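You operate a simulated robot arm through the tools that you are given. There is no shell and no other tool. Be economical: measure what you need, move in short steps, check, and stop when the job is done.

The job below is to be done with a simulated robot arm. You get a single attempt, and the scene is never put back.

## Task
Shut the vent, press the three deck plugs home, then sand the specks off their strip.
Fine: dark cube on the plugs, brown puck for the specks; put both back; the vent stays shut. What is to be rubbed or washed off counts as gone when no trace of it is left.

It is judged by the outcome, as a careful person would: the job done as asked, and still so three seconds after it is handed in. It fails if anything else is knocked over, pushed out of place, dropped, spilled or broken.

## Robot
A 7-joint arm with a two-finger parallel gripper, fixed in place. Base frame: the origin is at the foot of the arm, x ahead of it, y to its left, z up; the work surface is at about z = 800. Units: mm, degrees, N and s.
With the tool pointing down near the work surface it reaches from about 240 to 680 mm from the base axis. Its first joint turns from -66.0 to 66.0 degrees. Payload 2.4 kg.
Tool frame: the origin (TCP) lies between the finger pads and is the grasp point; the fingertips stand 30 mm ahead of it; z points along the fingers, y is the line along which they close. The gripper opens to 94 mm. The fingers are 28 mm wide and 10 mm thick; the gripper's body (50 by 96 mm) begins 55 mm behind the TCP.
Orientation is that of the tool frame in the base frame, as [roll, pitch, yaw] about the fixed x, y, z axes, in that order (R = Rz(yaw) Ry(pitch) Rx(roll)). With the fingers straight down and closing along the base's y, the tool's x points along the base's -x, its y along +y and its z along -z.

## Interface
- The arm moves only by the tool jog_arm. Its arguments are lists of equal length, an entry for each row: "rot": the turn, a rotation vector about the tool's x, y, z in units of 60 degrees (1.0 is 60 degrees), a list of three; "delta_pos": the shift along the tool's x, y, z in units of 150 mm (1.0 is 150 mm), a list of three; "gripper": the finger opening in m, from 0 to 0.094. In form: {"rot": [[ax, ay, az], ...], "delta_pos": [[x, y, z], ...], "gripper": [gripper, ...]}. A call has 1 to 12 rows; each row is the pose to reach, as a shift and turn from the pose commanded when the call began, along the tool's axes at that moment. A call with a number of a shift or a turn outside -1 to 1 is refused whole. Each row takes 0.2 s and may step no farther than 50 mm and 8.6 degrees from the row before; otherwise, or with a gripper value out of range, the whole call is refused. Where a pose cannot be reached the arm comes as near as it can. A force on the tool above 40 N (or 10 N above the force at the start of the call, whichever is more), or a blocked arm, ends the call early, and 0.2 s more pass. Each finger travels about 153 mm/s and halts on what it meets, pressing with about 22 N; the grip force reading is that of the motor and also rises with nothing between the fingers. The clock runs only during rows and for 0.2 s after the last one: add rows that repeat a pose to give the fingers time. It gives the time, the measured TCP pose, the force on the tool (base axes), the opening and the grip force at its end, in the units of the frame above (readings bear some noise), with the torque about the TCP (base axes, N m) and any sound that the robot's microphone picked up, and new pictures: "views" is both (left out), scene, wrist or none.
- Cameras (640 x 400 px; columns grow to the right, rows downward): "scene" is fixed at [53.9, 490.3, 1449]; the picture's right is [-0.55, -0.84, 0.00], its down [-0.45, 0.29, -0.85] and it looks along [0.71, -0.46, -0.53] (base axes); focal length 341 px, centre (320, 200). "wrist" rides on the gripper at [76, 14, -103] in the tool frame; the picture's right is [-0.18, 0.98, 0.00], its down [-0.75, -0.14, -0.64] and it looks along [-0.63, -0.12, 0.77] (tool axes); focal length 243 px, centre (320, 200). There is no depth. A picture from a camera that has moved, and an enlarged one, comes with that camera's place and axes in the base frame and with its lens.
- zoom(camera, box): a new picture of the part [left, top, right, bottom] of that camera's present view, enlarged. It takes no simulated time.
- job_done(): hands the job in; it is judged then, once.

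Go step by step. Nothing tells you positions but the pictures and the camera data: compare them with the known pose of the tool, close in by small moves and look again before you grip or let go. The budget is 120 turns and 200 pictures, counting those below and the enlarged ones. Unless the task says otherwise, let go and move clear before handing in, and close with one line.

The tools are called by a JSON object that holds its "api" and its "payload". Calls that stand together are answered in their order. jog_arm: Moves the arm, as the interface text tells. Its arguments: {"type":"object","properties":{"rot":{"type":"array","items":{"type":"array","items":{"type":"number"}}},"delta_pos":{"type":"array","items":{"type":"array","items":{"type":"number"}}},"gripper":{"type":"array","items":{"type":"number"}},"views":{"type":"string","enum":["both","scene","wrist","none"]}},"required":["rot","delta_pos","gripper"]} The other tools are called the same way: zoom (camera, box) takes an enlarged picture of a part of a camera's view; job_done () hands the job in.

At the start:

```text
time_s: 0.0
eef_pos: [435.8, -0.5, 1153.5]
orientation: [-180.0, 0.0, 179.9]
force: [0.2, -0.2, 0.0]
wrist_torque: [0.0, -0.01, 0.01]
finger_gap: 93.9
grip_force: 0.1
```

scene: 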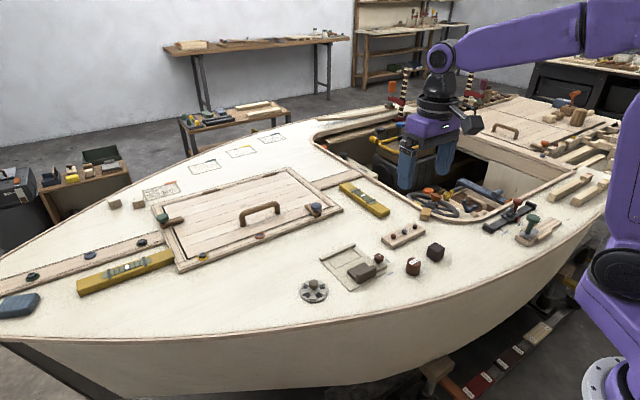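
wrist: 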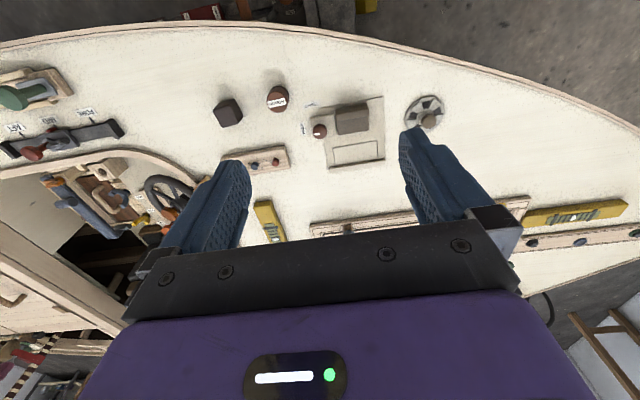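

I see a boat deck with a dark cube, a brown puck, a round vent, and a small strip with plugs. I'll look closer before moving.

{"api": "zoom", "payload": {"camera": "scene", "box": [290, 210, 470, 320]}}

{"api": "zoom", "payload": {"camera": "wrist", "box": [190, 70, 460, 240]}}

```text
3.56 times, centred on (380, 265) of scene
camera zoom: at [53.9, 490.3, 1449.0], right [-0.55, -0.84, 0.0], down [-0.45, 0.29, -0.85], along [0.71, -0.46, -0.53], focal length 1213 px, centre (107, -31)
```

zoom: 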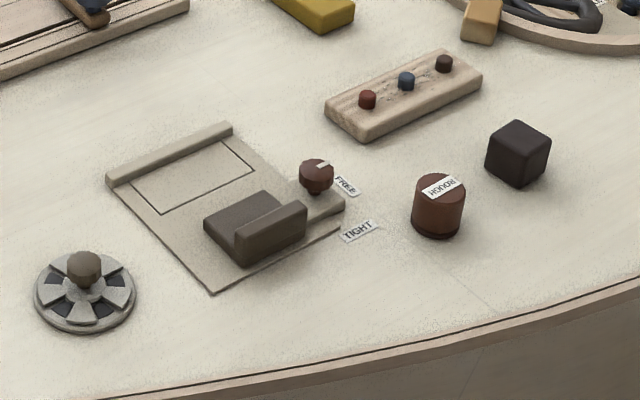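

```text
2.35 times, centred on (325, 155) of wrist
camera zoom: at [359.9, 12.9, 1255.5], right [0.18, 0.98, 0.0], down [0.75, -0.14, 0.64], along [0.63, -0.12, -0.77], focal length 571 px, centre (308, 306)
```

zoom: 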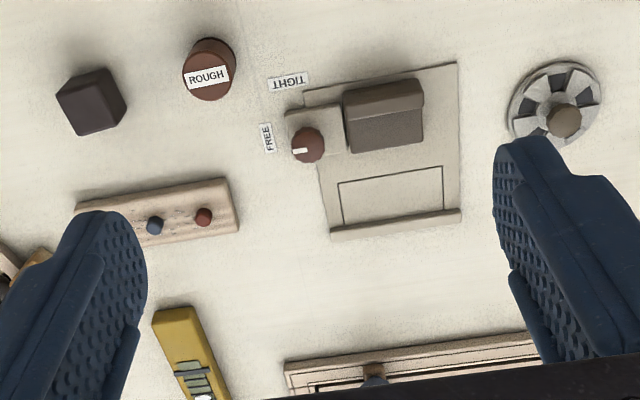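

The vent, plugs and specks each have several candidates, so I'll zoom into other regions.

{"api": "zoom", "payload": {"camera": "scene", "box": [0, 220, 200, 345]}}

{"api": "zoom", "payload": {"camera": "scene", "box": [130, 120, 340, 250]}}

{"api": "zoom", "payload": {"camera": "scene", "box": [400, 160, 620, 295]}}

{"api": "zoom", "payload": {"camera": "scene", "box": [370, 215, 450, 265]}}

{"api": "zoom", "payload": {"camera": "scene", "box": [295, 240, 395, 305]}}

```text
3.20 times, centred on (100, 282) of scene
camera zoom: at [53.9, 490.3, 1449.0], right [-0.55, -0.84, 0.0], down [-0.45, 0.29, -0.85], along [0.71, -0.46, -0.53], focal length 1092 px, centre (1024, -64)
```

zoom: 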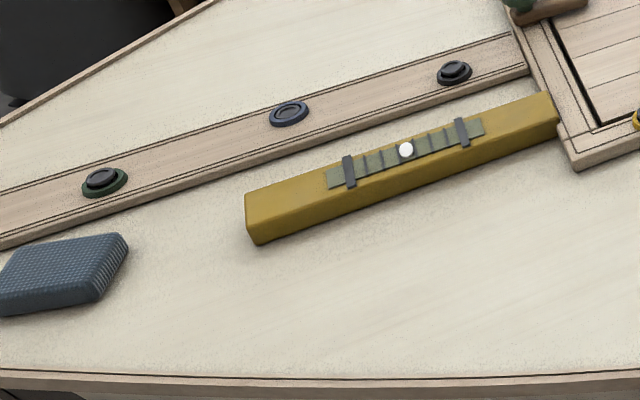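

```text
3.05 times, centred on (235, 185) of scene
camera zoom: at [53.9, 490.3, 1449.0], right [-0.55, -0.84, 0.0], down [-0.45, 0.29, -0.85], along [0.71, -0.46, -0.53], focal length 1040 px, centre (579, 246)
```

zoom: 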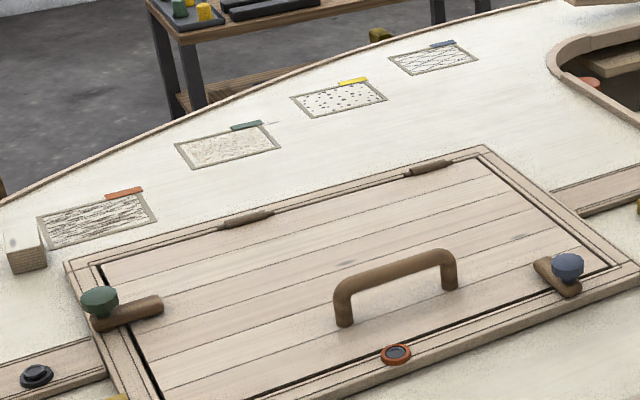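

```text
2.91 times, centred on (510, 228) of scene
camera zoom: at [53.9, 490.3, 1449.0], right [-0.55, -0.84, 0.0], down [-0.45, 0.29, -0.85], along [0.71, -0.46, -0.53], focal length 992 px, centre (-233, 120)
```

zoom: 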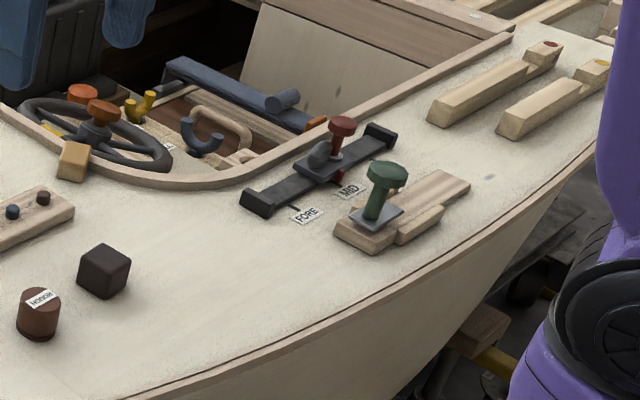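

```text
8.00 times, centred on (410, 240) of scene
camera zoom: at [53.9, 490.3, 1449.0], right [-0.55, -0.84, 0.0], down [-0.45, 0.29, -0.85], along [0.71, -0.46, -0.53], focal length 2729 px, centre (-400, -120)
```

zoom: 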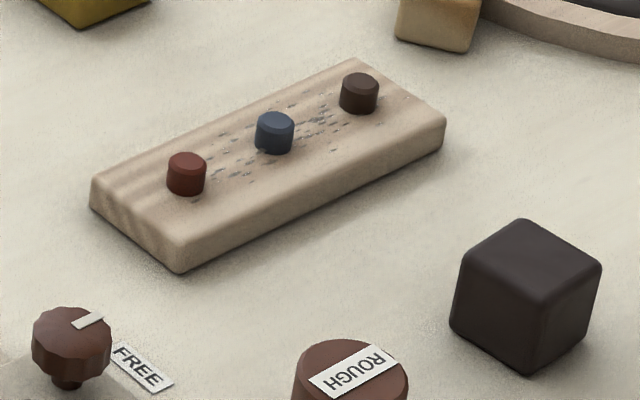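

```text
6.15 times, centred on (345, 272) of scene
camera zoom: at [53.9, 490.3, 1449.0], right [-0.55, -0.84, 0.0], down [-0.45, 0.29, -0.85], along [0.71, -0.46, -0.53], focal length 2099 px, centre (166, -246)
```

zoom: 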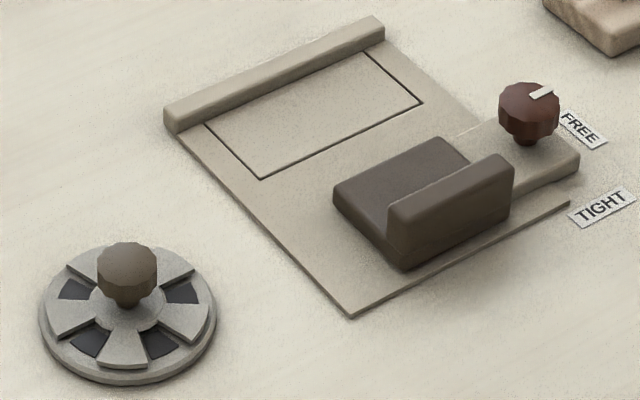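

The round louvre with dark openings at about (563, 175) is the vent. The small strip at about x≈600, y≈-120 to -212 holds three plugs and grey specks, the cube is at about (492, -182) and the puck at about (481, -83). I'll start above the vent.

{"api": "jog_arm", "payload": {"rot": [[0, 0, 0], [0, 0, 0], [0, 0, 0], [0, 0, 0], [0, 0, 0], [0, 0, 0], [0, 0, 0]], "delta_pos": [[-0.1, 0.16, 0.16], [-0.22, 0.32, 0.32], [-0.34, 0.48, 0.48], [-0.46, 0.64, 0.64], [-0.58, 0.8, 0.8], [-0.66, 0.95, 0.95], [-0.7, 1.0, 1.0]], "gripper": [0.094, 0.094, 0.094, 0.094, 0.094, 0.094, 0.094]}}

```text
time_s: 1.6
eef_pos: [540.6, 151.1, 1001.5]
orientation: [-180.0, 0.0, 180.0]
force: [-0.9, 0.2, -0.6]
wrist_torque: [0.02, -0.01, -0.03]
finger_gap: 94.2
grip_force: 0.1
camera wrist: at [465.1, 164.5, 1103.8], right [0.18, 0.98, 0.0], down [0.75, -0.14, 0.64], along [0.63, -0.12, -0.77], focal length 243 px, centre (320, 200)
```

scene: 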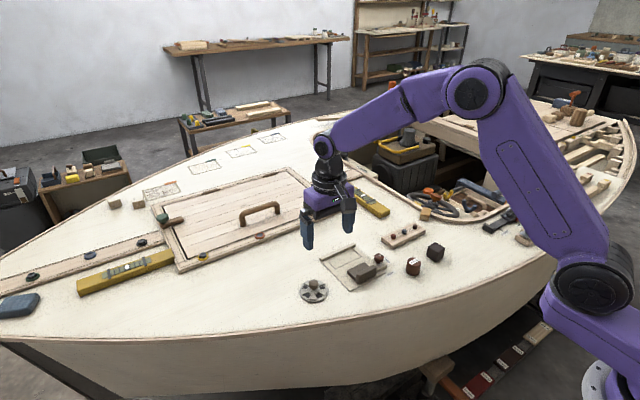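
wrist: 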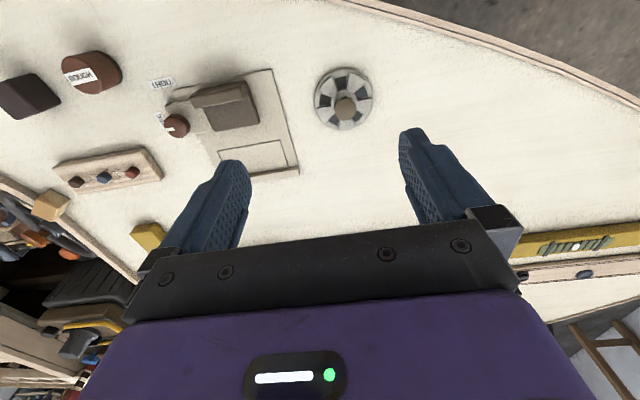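

{"api": "zoom", "payload": {"camera": "wrist", "box": [290, 55, 400, 140]}}

{"api": "zoom", "payload": {"camera": "wrist", "box": [150, 60, 310, 180]}}

```text
4.71 times, centred on (345, 98) of wrist
camera zoom: at [465.1, 164.5, 1103.8], right [0.18, 0.98, 0.0], down [0.75, -0.14, 0.64], along [0.63, -0.12, -0.77], focal length 1142 px, centre (202, 682)
```

zoom: 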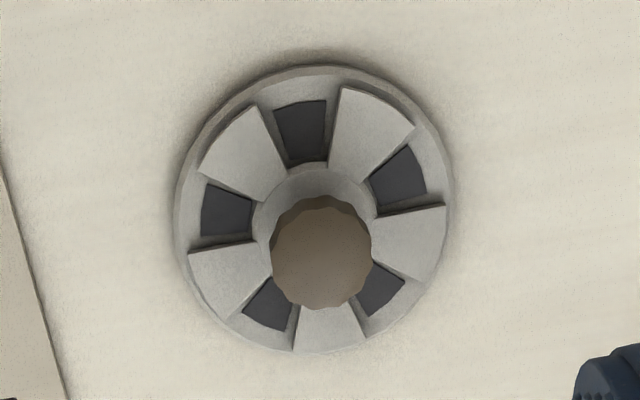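

```text
3.33 times, centred on (230, 120) of wrist
camera zoom: at [465.1, 164.5, 1103.8], right [0.18, 0.98, 0.0], down [0.75, -0.14, 0.64], along [0.63, -0.12, -0.77], focal length 809 px, centre (620, 467)
```

zoom: 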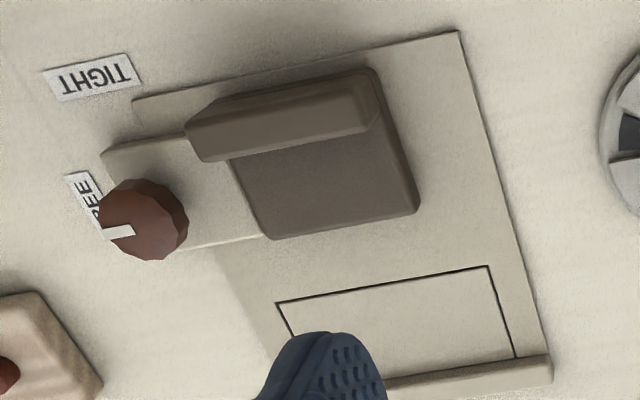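

The vent knob is at about (561, 174) with its top at z≈840. It has five vanes, so it needs roughly a 36° turn. I'll narrow the fingers and descend to just above it.

{"api": "jog_arm", "payload": {"rot": [[0, 0, 0], [0, 0, 0], [0, 0, 0], [0, 0, 0], [0, 0, 0]], "delta_pos": [[-0.07, 0.08, 0.2], [-0.137, 0.153, 0.4], [-0.137, 0.153, 0.6], [-0.137, 0.153, 0.78], [-0.137, 0.153, 0.78]], "gripper": [0.055, 0.055, 0.055, 0.055, 0.055]}}

```text
time_s: 2.8
eef_pos: [560.0, 171.7, 884.7]
orientation: [179.9, 0.0, -180.0]
force: [-0.2, -0.1, 0.6]
wrist_torque: [-0.01, -0.01, -0.01]
finger_gap: 55.2
grip_force: 0.1
camera wrist: at [485.3, 185.1, 987.9], right [0.18, 0.98, 0.0], down [0.75, -0.14, 0.64], along [0.63, -0.12, -0.77], focal length 243 px, centre (320, 200)
```

scene: 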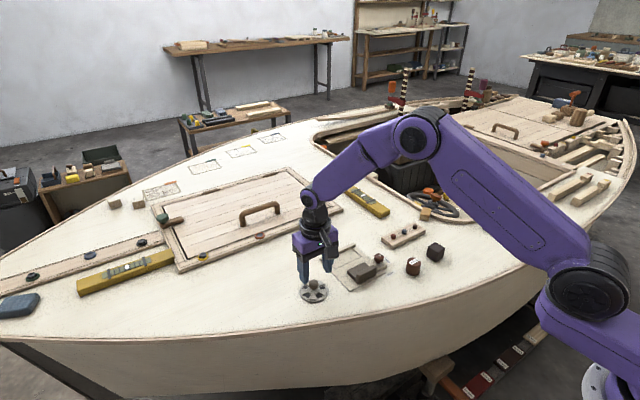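
wrist: 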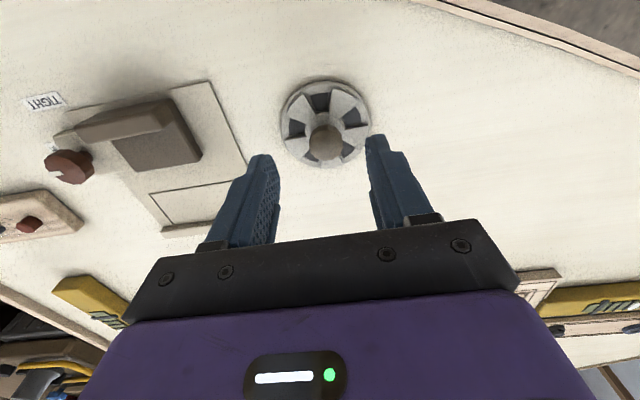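

Knob confirmed at (561, 174, ~835). I'll descend to z≈848 and close on it.

{"api": "jog_arm", "payload": {"rot": [[0, 0, 0], [0, 0, 0], [0, 0, 0], [0, 0, 0], [0, 0, 0], [0, 0, 0]], "delta_pos": [[-0.01, 0.015, 0.12], [-0.01, 0.015, 0.235], [-0.01, 0.015, 0.235], [-0.01, 0.015, 0.235], [-0.01, 0.015, 0.235], [-0.01, 0.015, 0.235]], "gripper": [0.055, 0.055, 0.055, 0.03, 0.01, 0.01]}}

```text
time_s: 4.2
eef_pos: [561.4, 174.7, 850.4]
orientation: [180.0, -0.1, -180.0]
force: [1.9, 3.4, -4.7]
wrist_torque: [0.11, -0.32, -0.19]
finger_gap: 23.3
grip_force: 45.3
camera wrist: at [486.2, 188.6, 952.9], right [0.18, 0.98, 0.0], down [0.75, -0.14, 0.64], along [0.63, -0.12, -0.77], focal length 243 px, centre (320, 200)
```

scene: 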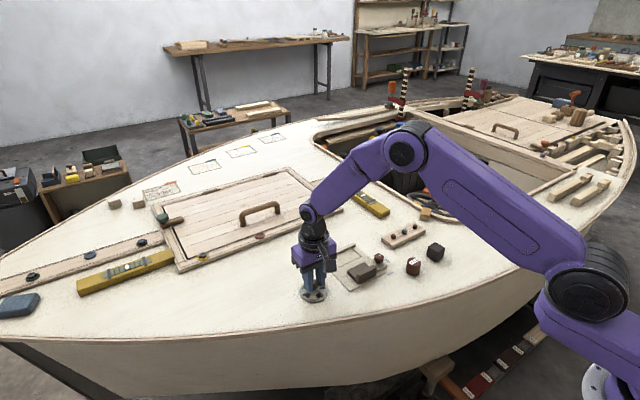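
wrist: 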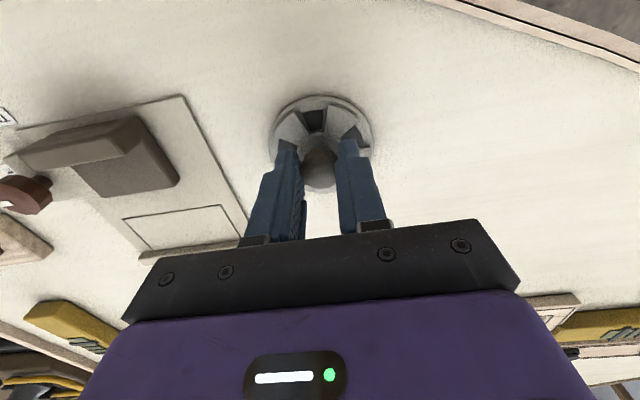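

The knob is gripped. I'll try a small clockwise turn and watch the torque.

{"api": "jog_arm", "payload": {"rot": [[0, 0, 0.1], [0, 0, 0.2], [0, 0, 0.2]], "delta_pos": [[0, 0, 0], [0, 0, 0], [0, 0, 0]], "gripper": [0.01, 0.01, 0.01], "views": "wrist"}}

```text
time_s: 5.0
eef_pos: [562.3, 176.7, 850.9]
orientation: [179.9, 0.0, 168.0]
force: [3.5, 11.3, -4.0]
wrist_torque: [0.3, 0.17, 0.03]
finger_gap: 23.3
grip_force: 45.0
camera wrist: at [490.9, 204.8, 952.9], right [0.38, 0.92, 0.0], down [0.71, -0.3, 0.64], along [0.59, -0.25, -0.77], focal length 243 px, centre (320, 200)
```

wrist: 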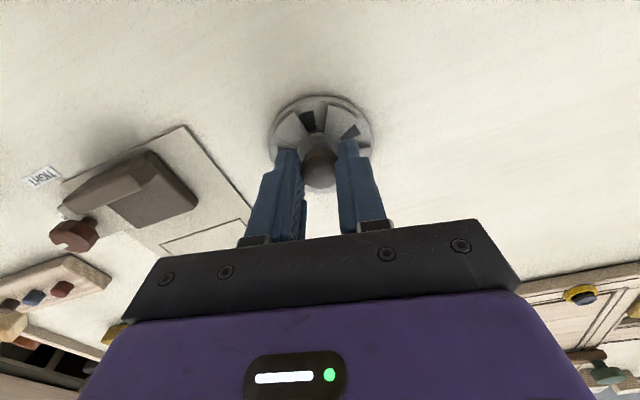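

{"api": "zoom", "payload": {"camera": "wrist", "box": [255, 80, 385, 200]}}

```text
3.33 times, centred on (320, 140) of wrist
camera zoom: at [490.9, 204.8, 952.9], right [0.38, 0.92, 0.0], down [0.71, -0.3, 0.64], along [0.59, -0.25, -0.77], focal length 809 px, centre (320, 400)
```

zoom: 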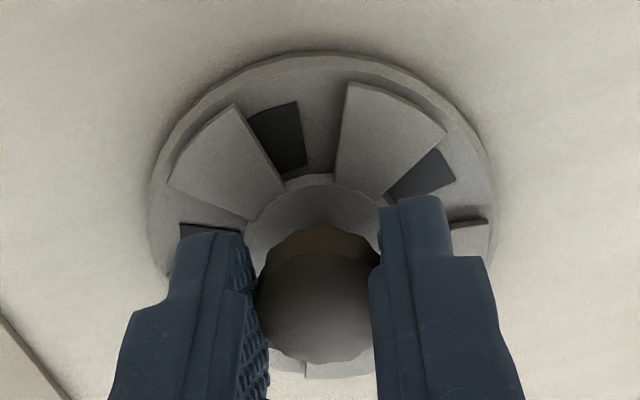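

The vanes turn with the knob and the openings are beginning to be covered. I'll turn another 24°.

{"api": "jog_arm", "payload": {"rot": [[0, 0, 0.1], [0, 0, 0.2], [0, 0, 0.3], [0, 0, 0.4], [0, 0, 0.4]], "delta_pos": [[0, 0, 0], [0, 0, 0], [0, 0, 0], [0, 0, 0], [0, 0, 0]], "gripper": [0.01, 0.01, 0.01, 0.01, 0.01], "views": "none"}}

{"api": "zoom", "payload": {"camera": "wrist", "box": [255, 80, 385, 200]}}

```text
time_s: 6.2
eef_pos: [562.1, 177.2, 849.1]
orientation: [-180.0, -0.1, 144.0]
force: [2.1, 21.6, -9.0]
wrist_torque: [0.53, -0.11, 0.01]
finger_gap: 23.3
grip_force: 45.0
```

```text
3.33 times, centred on (320, 140) of wrist
camera zoom: at [509.8, 232.6, 953.0], right [0.73, 0.69, 0.0], down [0.53, -0.56, 0.64], along [0.44, -0.47, -0.77], focal length 809 px, centre (320, 400)
```

zoom: 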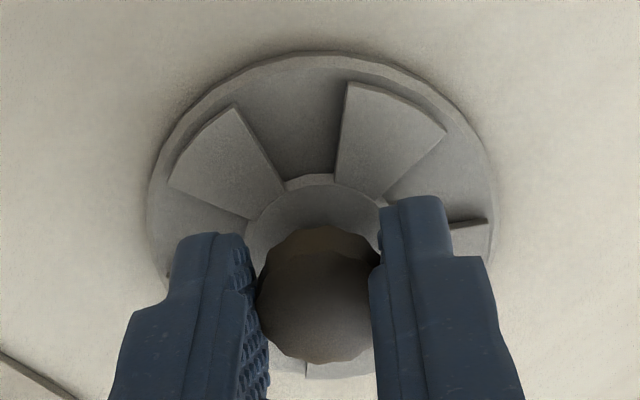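

The openings are fully covered. I'll release, rise and check that it stays shut.

{"api": "jog_arm", "payload": {"rot": [[0, 0, 0], [0, 0, 0], [0, 0, 0], [0, 0, 0], [0, 0, 0], [0, 0, 0]], "delta_pos": [[0, 0, 0], [0, 0, 0], [0, 0, -0.1], [0, 0, -0.3], [0, 0, -0.6], [0, 0, -0.8]], "gripper": [0.035, 0.05, 0.05, 0.05, 0.05, 0.05], "views": "none"}}

{"api": "zoom", "payload": {"camera": "wrist", "box": [240, 50, 400, 150]}}

```text
time_s: 7.6
eef_pos: [563.0, 174.3, 971.2]
orientation: [-179.9, 0.0, 144.0]
force: [0.0, 0.4, 0.5]
wrist_torque: [0.0, 0.01, 0.02]
finger_gap: 50.0
grip_force: 0.0
```

```text
4.00 times, centred on (320, 100) of wrist
camera zoom: at [510.6, 230.6, 1073.8], right [0.73, 0.69, 0.0], down [0.53, -0.56, 0.64], along [0.44, -0.47, -0.77], focal length 970 px, centre (320, 600)
```

zoom: 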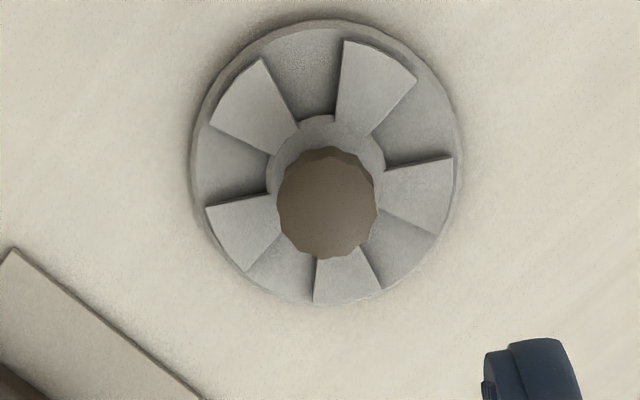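

The vent is shut and holding. I'll go toward the dark cube, turning the tool back on the way.

{"api": "jog_arm", "payload": {"rot": [[0, 0, -0.1], [0, 0, -0.2], [0, 0, -0.3], [0, 0, -0.4], [0, 0, -0.5], [0, 0, -0.6]], "delta_pos": [[-0.06, -0.16, 0], [-0.12, -0.32, 0], [-0.18, -0.48, 0], [-0.24, -0.64, 0], [-0.31, -0.8, 0], [-0.382, -0.97, 0]], "gripper": [0.05, 0.05, 0.05, 0.05, 0.05, 0.05], "views": "none"}}

{"api": "jog_arm", "payload": {"rot": [[0, 0, 0], [0, 0, 0], [0, 0, 0], [0, 0, 0], [0, 0, 0]], "delta_pos": [[0.08, -0.25, 0], [0.16, -0.5, 0], [0.24, -0.75, 0], [0.3, -1.0, 0], [0.3, -1.0, 0]], "gripper": [0.07, 0.07, 0.07, 0.07, 0.07], "views": "wrist"}}

```text
time_s: 9.0
eef_pos: [523.5, 22.8, 970.4]
orientation: [179.9, -0.1, -179.9]
force: [0.0, 0.5, 0.2]
wrist_torque: [0.01, 0.01, -0.01]
finger_gap: 50.2
grip_force: 0.1
```

```text
time_s: 10.2
eef_pos: [476.0, -127.9, 972.6]
orientation: [179.9, 0.0, 179.9]
force: [0.6, 0.1, -0.1]
wrist_torque: [0.01, -0.02, -0.01]
finger_gap: 70.1
grip_force: 0.0
camera wrist: at [401.3, -114.3, 1075.3], right [0.18, 0.98, 0.0], down [0.75, -0.14, 0.64], along [0.63, -0.12, -0.77], focal length 243 px, centre (320, 200)
```

wrist: 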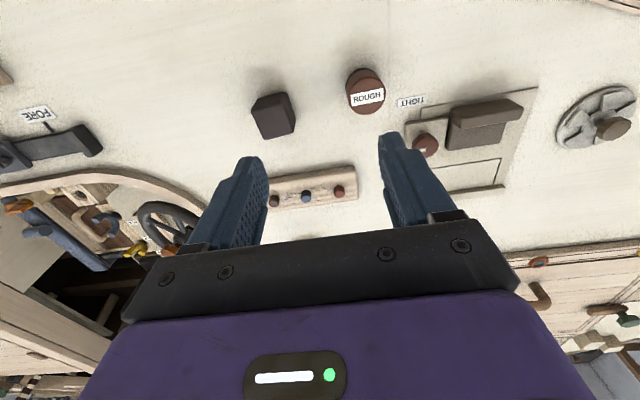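

{"api": "zoom", "payload": {"camera": "wrist", "box": [235, 55, 405, 225]}}

```text
2.35 times, centred on (320, 140) of wrist
camera zoom: at [401.3, -114.3, 1075.3], right [0.18, 0.98, 0.0], down [0.75, -0.14, 0.64], along [0.63, -0.12, -0.77], focal length 571 px, centre (320, 341)
```

zoom: 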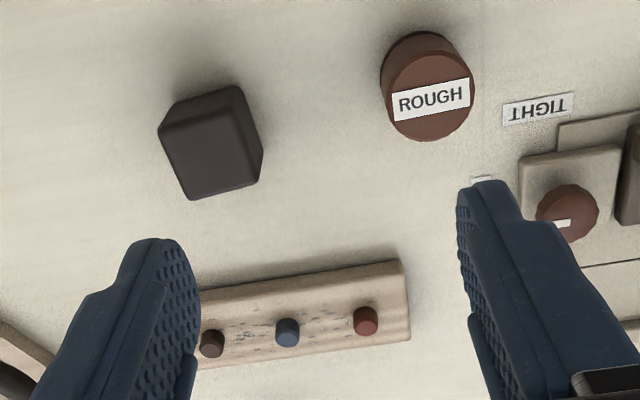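

{"api": "zoom", "payload": {"camera": "wrist", "box": [245, 85, 305, 145]}}

{"api": "zoom", "payload": {"camera": "wrist", "box": [280, 150, 370, 220]}}

```text
6.67 times, centred on (275, 115) of wrist
camera zoom: at [401.3, -114.3, 1075.3], right [0.18, 0.98, 0.0], down [0.75, -0.14, 0.64], along [0.63, -0.12, -0.77], focal length 1618 px, centre (620, 767)
```

zoom: 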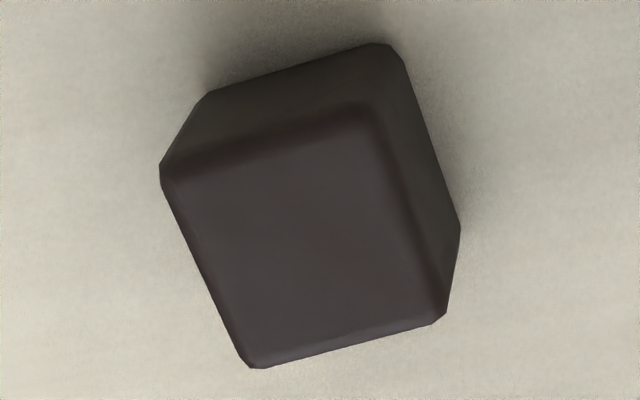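

```text
5.71 times, centred on (325, 185) of wrist
camera zoom: at [401.3, -114.3, 1075.3], right [0.18, 0.98, 0.0], down [0.75, -0.14, 0.64], along [0.63, -0.12, -0.77], focal length 1386 px, centre (291, 286)
```

zoom: 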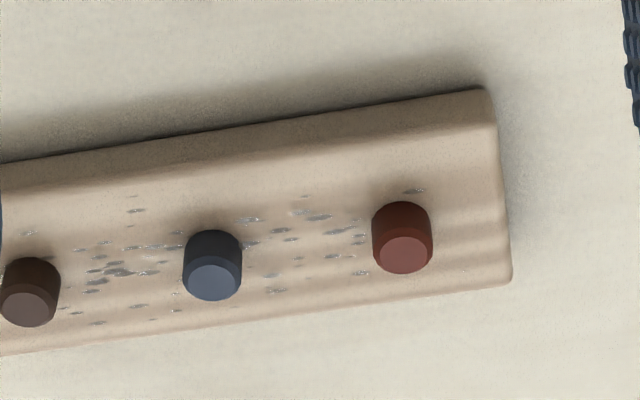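

The cube is about 34 mm wide, centred near (489, -179) and turned about 3.5°. I'll descend above it with the fingers open.

{"api": "jog_arm", "payload": {"rot": [[0, 0, -0.03], [0, 0, -0.058], [0, 0, -0.058], [0, 0, -0.058]], "delta_pos": [[-0.05, -0.2, 0.15], [-0.087, -0.343, 0.35], [-0.087, -0.343, 0.58], [-0.087, -0.343, 0.58]], "gripper": [0.07, 0.07, 0.07, 0.07]}}

```text
time_s: 11.2
eef_pos: [489.1, -178.7, 886.9]
orientation: [180.0, 0.0, -176.4]
force: [0.5, 0.6, 0.2]
wrist_torque: [0.02, -0.01, 0.03]
finger_gap: 69.8
grip_force: 0.0
camera wrist: at [414.5, -169.3, 989.7], right [0.12, 0.99, 0.0], down [0.76, -0.09, 0.64], along [0.64, -0.08, -0.77], focal length 243 px, centre (320, 200)
```

scene: 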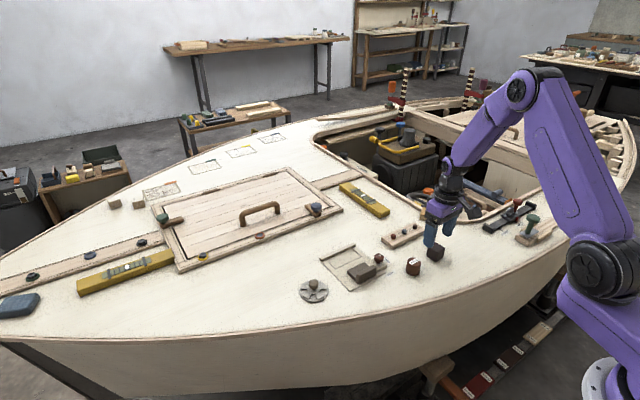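
wrist: 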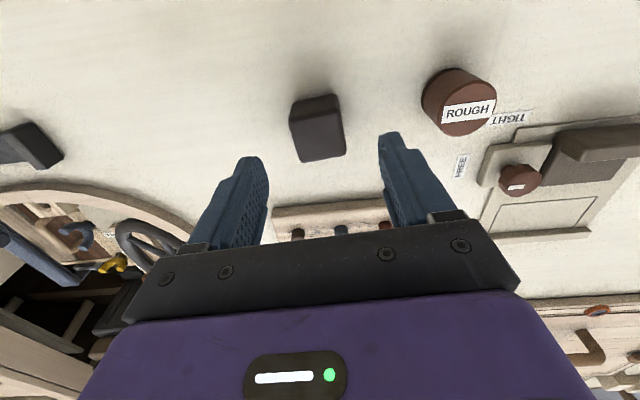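

{"api": "zoom", "payload": {"camera": "wrist", "box": [280, 85, 360, 170]}}

```text
4.71 times, centred on (320, 128) of wrist
camera zoom: at [414.5, -169.3, 989.7], right [0.12, 0.99, 0.0], down [0.76, -0.09, 0.64], along [0.64, -0.08, -0.77], focal length 1142 px, centre (320, 541)
```

zoom: 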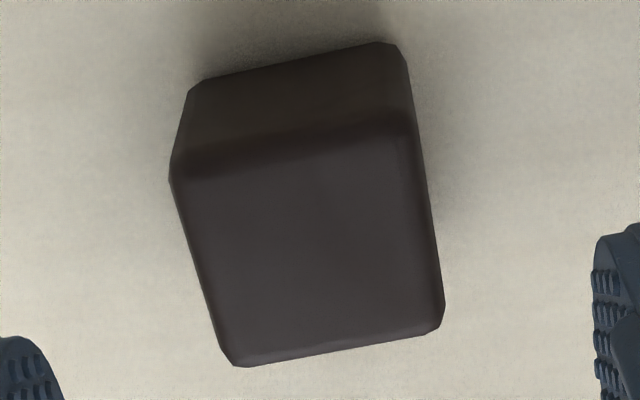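

Cube centre is (489.4, -179.8), nearly aligned with the tool. I'll descend to z≈838 and grip.

{"api": "jog_arm", "payload": {"rot": [[0, 0, -0.02], [0, 0, -0.02], [0, 0, -0.02], [0, 0, -0.02], [0, 0, -0.02], [0, 0, -0.02]], "delta_pos": [[0, -0.007, 0.17], [0, -0.007, 0.325], [0, -0.007, 0.325], [0, -0.007, 0.325], [0, -0.007, 0.325], [0, -0.007, 0.325]], "gripper": [0.07, 0.07, 0.05, 0.03, 0.02, 0.02]}}

```text
time_s: 12.6
eef_pos: [491.3, -179.5, 837.3]
orientation: [180.0, 0.1, -175.3]
force: [-0.2, 0.1, 0.0]
wrist_torque: [-0.06, 0.03, 0.02]
finger_gap: 39.7
grip_force: 22.0
camera wrist: at [415.0, -171.8, 939.3], right [0.1, 0.99, 0.0], down [0.76, -0.08, 0.64], along [0.64, -0.07, -0.77], focal length 243 px, centre (320, 200)
```

scene: 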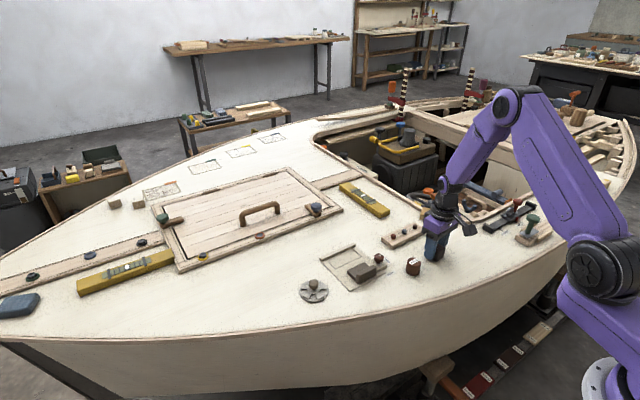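
wrist: 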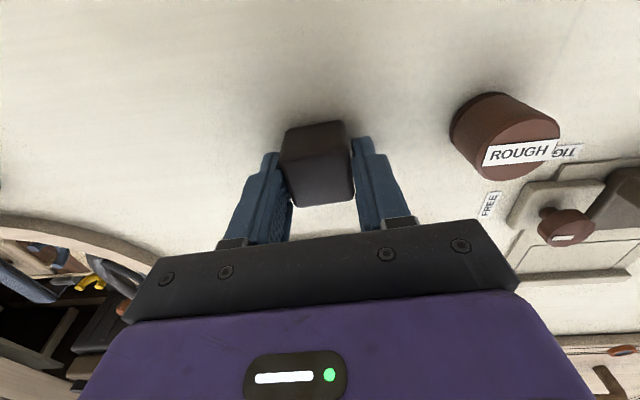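

The cube is 40 mm wide and gripped. I'll lift it and move over the red plug at about (599, -124).

{"api": "jog_arm", "payload": {"rot": [[0, 0, 0], [0, 0, 0], [0, 0, 0], [0, 0, 0], [0, 0, 0], [0, 0, 0], [0, 0, 0]], "delta_pos": [[0, 0, -0.15], [0, 0, -0.4], [-0.2, 0.08, -0.5], [-0.4, 0.16, -0.5], [-0.6, 0.25, -0.5], [-0.748, 0.313, -0.5], [-0.748, 0.313, -0.5]], "gripper": [0.02, 0.02, 0.02, 0.02, 0.02, 0.02, 0.02]}}

{"api": "zoom", "payload": {"camera": "scene", "box": [350, 180, 470, 270]}}

{"api": "zoom", "payload": {"camera": "wrist", "box": [240, 60, 400, 240]}}

```text
time_s: 14.2
eef_pos: [597.9, -123.3, 909.8]
orientation: [180.0, 0.0, -175.3]
force: [0.3, -0.4, -1.0]
wrist_torque: [0.01, 0.02, 0.02]
finger_gap: 20.1
grip_force: 0.1
camera wrist: at [521.4, -116.5, 1012.4], right [0.1, 0.99, 0.0], down [0.76, -0.08, 0.64], along [0.64, -0.07, -0.77], focal length 243 px, centre (320, 200)
```

scene: 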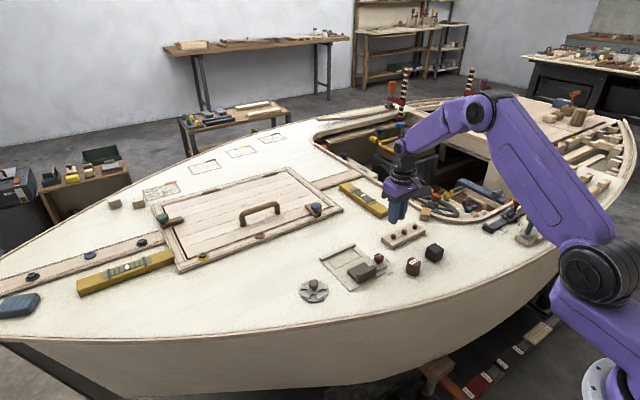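
wrist: 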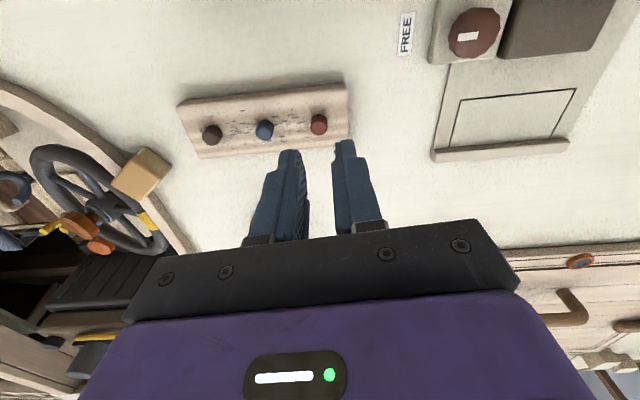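

```text
4.44 times, centred on (410, 225) of scene
camera zoom: at [53.9, 490.3, 1449.0], right [-0.55, -0.84, 0.0], down [-0.45, 0.29, -0.85], along [0.71, -0.46, -0.53], focal length 1516 px, centre (-80, 89)
```

zoom: 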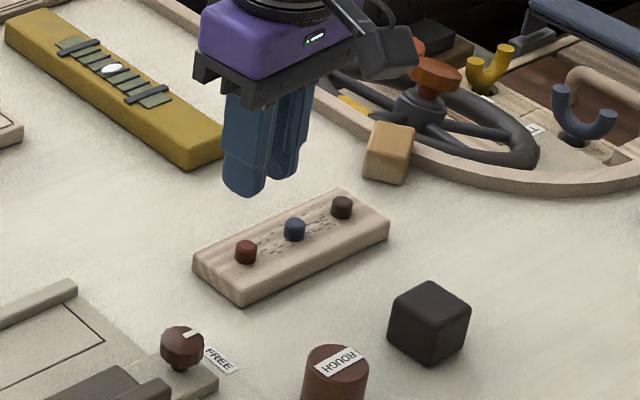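

```text
2.22 times, centred on (320, 150) of wrist
camera zoom: at [521.4, -116.5, 1012.4], right [0.1, 0.99, 0.0], down [0.76, -0.08, 0.64], along [0.64, -0.07, -0.77], focal length 539 px, centre (320, 311)
```

zoom: 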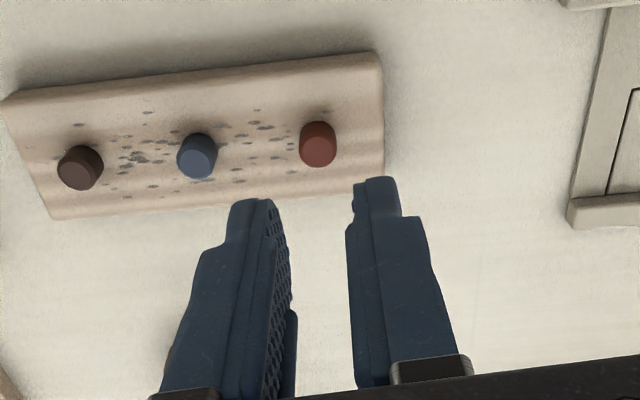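

The cube stayed behind: the reading of 22 N suggests only a partial grip. I'll return above it and look again.

{"api": "jog_arm", "payload": {"rot": [[0, 0, 0], [0, 0, 0], [0, 0, 0], [0, 0, 0], [0, 0, 0]], "delta_pos": [[0.2, -0.08, 0], [0.4, -0.16, 0], [0.6, -0.25, 0], [0.74, -0.313, 0.15], [0.74, -0.313, 0.15]], "gripper": [0.07, 0.07, 0.07, 0.07, 0.07], "views": "none"}}

{"api": "zoom", "payload": {"camera": "wrist", "box": [240, 80, 400, 240]}}

```text
time_s: 15.4
eef_pos: [493.2, -180.6, 888.1]
orientation: [180.0, 0.0, -175.2]
force: [-0.8, 0.7, 1.0]
wrist_torque: [0.02, 0.01, 0.0]
finger_gap: 70.2
grip_force: 0.0
```

```text
2.50 times, centred on (320, 160) of wrist
camera zoom: at [416.3, -172.2, 990.0], right [0.1, 0.99, 0.0], down [0.76, -0.08, 0.64], along [0.64, -0.07, -0.77], focal length 606 px, centre (320, 300)
```

zoom: 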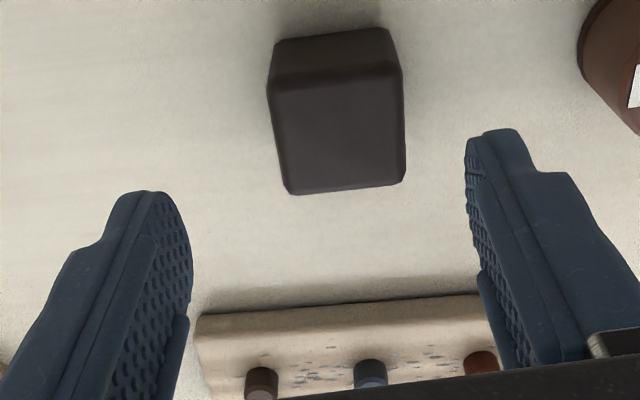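

The cube now sits near (488, -176). I'll re-centre, lower, close fully with more time and watch.

{"api": "jog_arm", "payload": {"rot": [[0, 0, 0], [0, 0, 0], [0, 0, 0], [0, 0, 0], [0, 0, 0], [0, 0, 0], [0, 0, 0], [0, 0, 0]], "delta_pos": [[0.03, 0.026, 0.17], [0.03, 0.026, 0.34], [0.03, 0.026, 0.34], [0.03, 0.026, 0.34], [0.03, 0.026, 0.34], [0.03, 0.026, 0.34], [0.03, 0.026, 0.34], [0.03, 0.026, 0.34]], "gripper": [0.07, 0.07, 0.05, 0.03, 0.0, 0.0, 0.0, 0.0]}}

{"api": "zoom", "payload": {"camera": "wrist", "box": [220, 90, 420, 260]}}

{"api": "zoom", "payload": {"camera": "scene", "box": [390, 200, 480, 270]}}

```text
time_s: 17.2
eef_pos: [488.7, -176.6, 835.2]
orientation: [180.0, 0.0, -175.3]
force: [0.2, -0.2, 0.3]
wrist_torque: [0.01, -0.01, 0.02]
finger_gap: 39.6
grip_force: 21.6
camera wrist: at [411.1, -169.1, 938.4], right [0.1, 0.99, 0.0], down [0.76, -0.08, 0.64], along [0.64, -0.07, -0.77], focal length 243 px, centre (320, 200)
```

scene: 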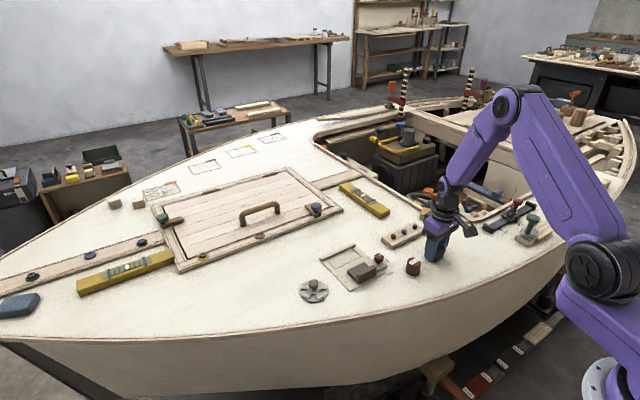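
wrist: 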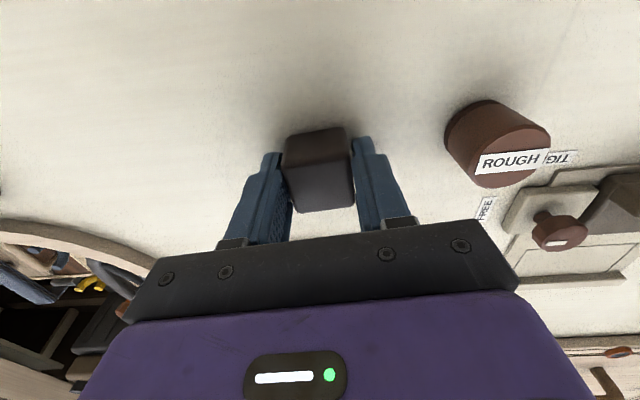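

```text
2.35 times, centred on (320, 175) of wrist
camera zoom: at [411.1, -169.1, 938.4], right [0.1, 0.99, 0.0], down [0.76, -0.08, 0.64], along [0.64, -0.07, -0.77], focal length 571 px, centre (320, 259)
```

zoom: 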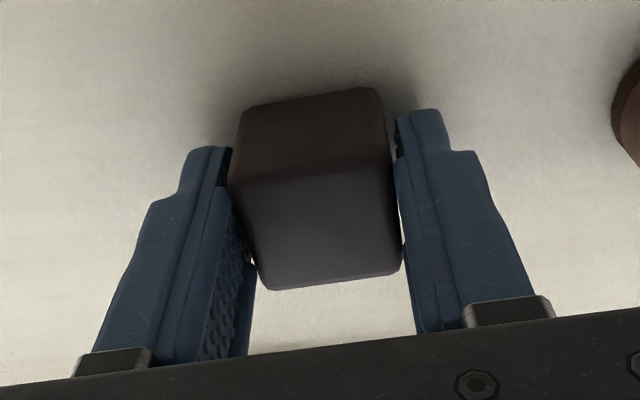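

```text
5.71 times, centred on (435, 235) of scene
camera zoom: at [53.9, 490.3, 1449.0], right [-0.55, -0.84, 0.0], down [-0.45, 0.29, -0.85], along [0.71, -0.46, -0.53], focal length 1949 px, centre (-337, 0)
```

zoom: 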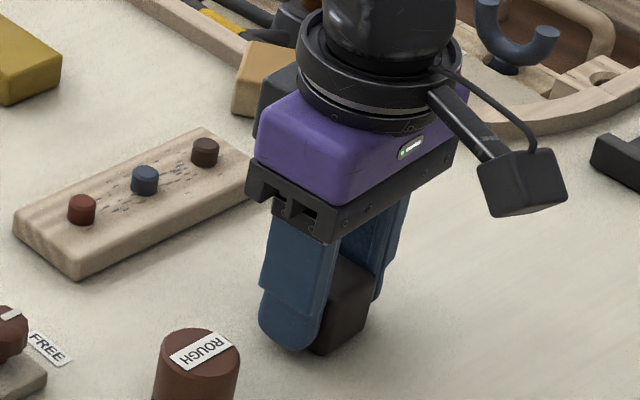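

Now it is held at 39.6 mm. I'll lift slowly in small steps and look.

{"api": "jog_arm", "payload": {"rot": [[0, 0, 0], [0, 0, 0], [0, 0, 0], [0, 0, 0], [0, 0, 0]], "delta_pos": [[0, 0, -0.01], [0, 0, -0.02], [0, 0, -0.04], [0, 0, -0.06], [0, 0, -0.08]], "gripper": [0, 0, 0, 0, 0], "views": "none"}}

{"api": "zoom", "payload": {"camera": "scene", "box": [390, 200, 480, 270]}}

```text
time_s: 18.4
eef_pos: [487.0, -174.9, 848.5]
orientation: [-180.0, 0.1, -175.4]
force: [0.1, 0.0, -0.6]
wrist_torque: [0.02, -0.02, 0.0]
finger_gap: 39.7
grip_force: 22.2
```

```text
5.71 times, centred on (435, 235) of scene
camera zoom: at [53.9, 490.3, 1449.0], right [-0.55, -0.84, 0.0], down [-0.45, 0.29, -0.85], along [0.71, -0.46, -0.53], focal length 1949 px, centre (-337, 0)
```

zoom: 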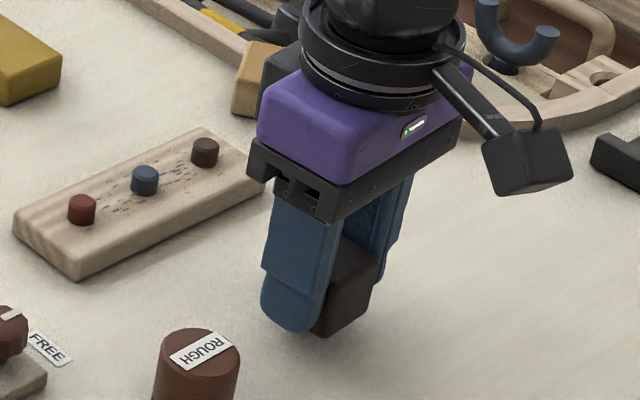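

The cube is up. I'll raise it further with gentle acceleration and carry it to the red plug.

{"api": "jog_arm", "payload": {"rot": [[0, 0, 0], [0, 0, 0], [0, 0, 0], [0, 0, 0], [0, 0, 0], [0, 0, 0], [0, 0, 0], [0, 0, 0], [0, 0, 0], [0, 0, 0], [0, 0, 0], [0, 0, 0]], "delta_pos": [[0, 0, -0.05], [0, 0, -0.13], [-0.02, 0.0, -0.23], [-0.07, 0.02, -0.32], [-0.16, 0.05, -0.37], [-0.27, 0.09, -0.38], [-0.39, 0.13, -0.38], [-0.51, 0.18, -0.38], [-0.62, 0.22, -0.38], [-0.7, 0.25, -0.38], [-0.75, 0.27, -0.38], [-0.768, 0.275, -0.38]], "gripper": [0, 0, 0, 0, 0, 0, 0, 0, 0, 0, 0, 0], "views": "wrist"}}

{"api": "zoom", "payload": {"camera": "scene", "box": [350, 180, 470, 270]}}

```text
time_s: 21.0
eef_pos: [599.8, -126.0, 904.4]
orientation: [179.9, 0.0, -175.3]
force: [0.8, -0.2, -0.5]
wrist_torque: [0.03, 0.0, 0.04]
finger_gap: 39.5
grip_force: 22.1
camera wrist: at [523.5, -117.7, 1008.2], right [0.1, 0.99, 0.0], down [0.76, -0.08, 0.64], along [0.64, -0.07, -0.77], focal length 243 px, centre (320, 200)
```

wrist: 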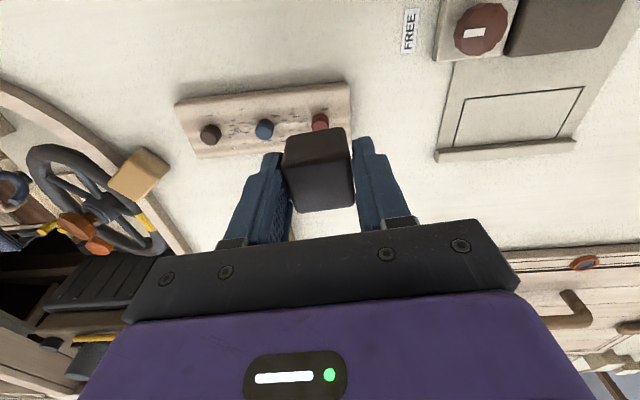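

```text
4.44 times, centred on (410, 225) of scene
camera zoom: at [53.9, 490.3, 1449.0], right [-0.55, -0.84, 0.0], down [-0.45, 0.29, -0.85], along [0.71, -0.46, -0.53], focal length 1516 px, centre (-80, 89)
```

zoom: 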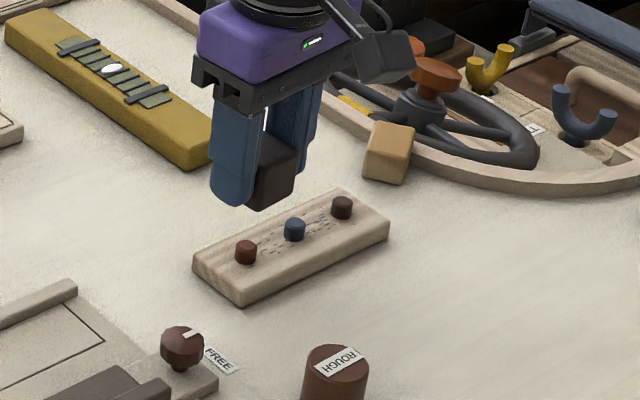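

The cube is centred over the red plug. I'll lower to near contact, then press in small steps.

{"api": "jog_arm", "payload": {"rot": [[0, 0, 0], [0, 0, 0], [0, 0, 0], [0, 0, 0], [0, 0, 0], [0, 0, 0], [0, 0, 0], [0, 0, 0]], "delta_pos": [[0, 0, 0.06], [0, 0, 0.14], [0, 0, 0.2], [0, 0, 0.24], [0, 0, 0.26], [0, 0, 0.28], [0, 0, 0.3], [0, 0, 0.32]], "gripper": [0, 0, 0, 0, 0, 0, 0, 0], "views": "none"}}

{"api": "zoom", "payload": {"camera": "scene", "box": [350, 180, 470, 270]}}

```text
time_s: 22.8
eef_pos: [601.2, -125.4, 857.8]
orientation: [-180.0, 0.1, -175.4]
force: [-1.1, -0.2, 3.9]
wrist_torque: [-0.02, -0.01, -0.01]
finger_gap: 39.9
grip_force: 21.9
```

```text
4.44 times, centred on (410, 225) of scene
camera zoom: at [53.9, 490.3, 1449.0], right [-0.55, -0.84, 0.0], down [-0.45, 0.29, -0.85], along [0.71, -0.46, -0.53], focal length 1516 px, centre (-80, 89)
```

zoom: 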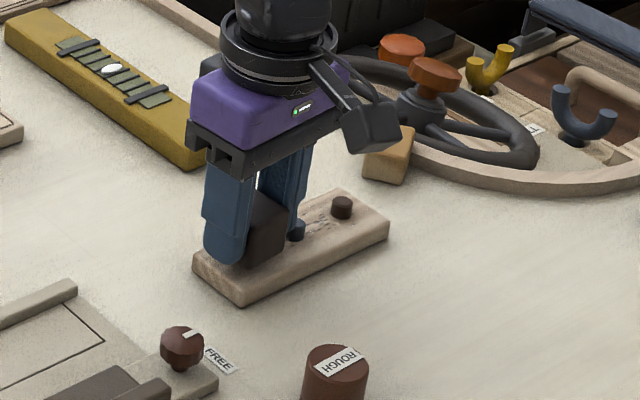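

Contact. I'll press on in 2–3 mm steps.

{"api": "jog_arm", "payload": {"rot": [[0, 0, 0], [0, 0, 0], [0, 0, 0], [0, 0, 0]], "delta_pos": [[0, 0, 0.015], [0, 0, 0.03], [0, 0, 0.045], [0, 0, 0.06]], "gripper": [0, 0, 0, 0], "views": "none"}}

{"api": "zoom", "payload": {"camera": "scene", "box": [380, 210, 450, 260]}}

```text
time_s: 23.8
eef_pos: [598.0, -125.9, 848.6]
orientation: [-179.9, 0.2, -175.3]
force: [-2.5, -0.9, 20.4]
wrist_torque: [-0.03, -0.01, -0.02]
finger_gap: 40.0
grip_force: 21.4
```

```text
8.00 times, centred on (415, 235) of scene
camera zoom: at [53.5, 490.4, 1449.0], right [-0.55, -0.84, 0.0], down [-0.44, 0.29, -0.85], along [0.71, -0.46, -0.53], focal length 2729 px, centre (-440, -80)
```

zoom: 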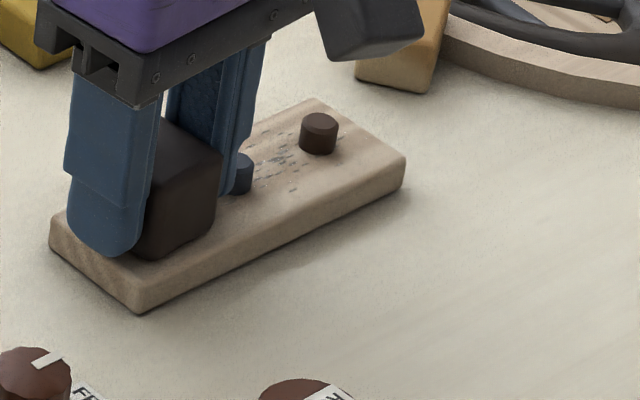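

{"api": "jog_arm", "payload": {"rot": [[0, 0, 0], [0, 0, 0], [0, 0, 0]], "delta_pos": [[0, 0, 0.01], [0, 0, 0.02], [0, 0, 0.02]], "gripper": [0, 0, 0], "views": "none"}}

{"api": "zoom", "payload": {"camera": "scene", "box": [380, 210, 450, 260]}}

```text
time_s: 24.6
eef_pos: [599.6, -125.4, 845.4]
orientation: [-180.0, 0.2, -175.4]
force: [0.3, -0.2, 27.9]
wrist_torque: [0.32, 0.29, -0.12]
finger_gap: 39.5
grip_force: 22.5
```

```text
8.00 times, centred on (415, 235) of scene
camera zoom: at [53.4, 490.4, 1448.9], right [-0.55, -0.84, 0.0], down [-0.44, 0.29, -0.85], along [0.71, -0.46, -0.53], focal length 2729 px, centre (-440, -80)
```

zoom: 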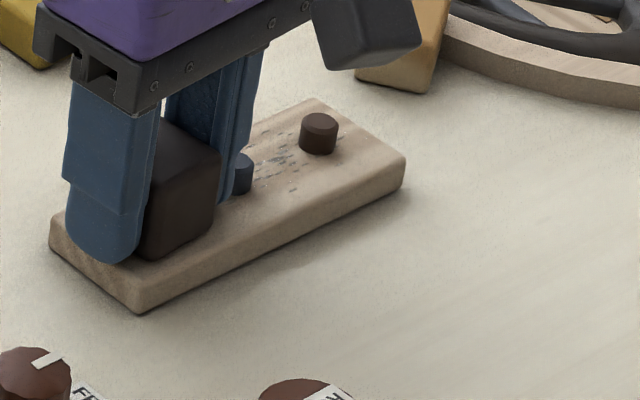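

The cube looks seated and the finger is close to the strip. I'll lift and inspect the plug.

{"api": "jog_arm", "payload": {"rot": [[0, 0, 0], [0, 0, 0], [0, 0, 0], [0, 0, 0], [0, 0, 0]], "delta_pos": [[0, 0, -0.03], [0, 0, -0.1], [0, 0, -0.2], [0, 0, -0.3], [0, 0, -0.35]], "gripper": [0, 0, 0, 0, 0], "views": "none"}}

{"api": "zoom", "payload": {"camera": "scene", "box": [380, 205, 450, 260]}}

```text
time_s: 25.8
eef_pos: [598.1, -125.4, 898.4]
orientation: [179.9, 0.0, -175.3]
force: [-0.5, 0.0, -0.1]
wrist_torque: [-0.02, -0.01, -0.01]
finger_gap: 39.7
grip_force: 22.2
```

```text
7.27 times, centred on (415, 232) of scene
camera zoom: at [53.9, 490.3, 1449.0], right [-0.55, -0.84, 0.0], down [-0.45, 0.29, -0.85], along [0.71, -0.46, -0.53], focal length 2481 px, centre (-371, -36)
```

zoom: 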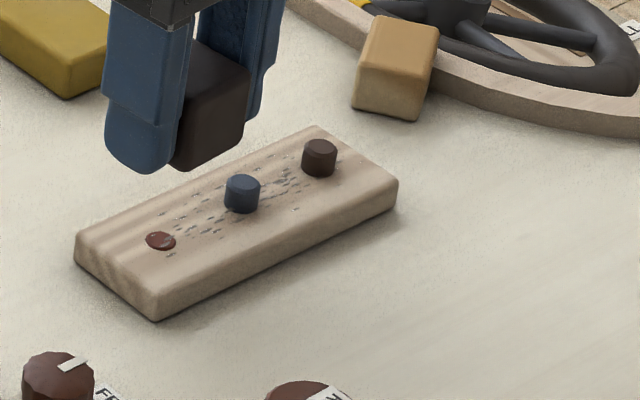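

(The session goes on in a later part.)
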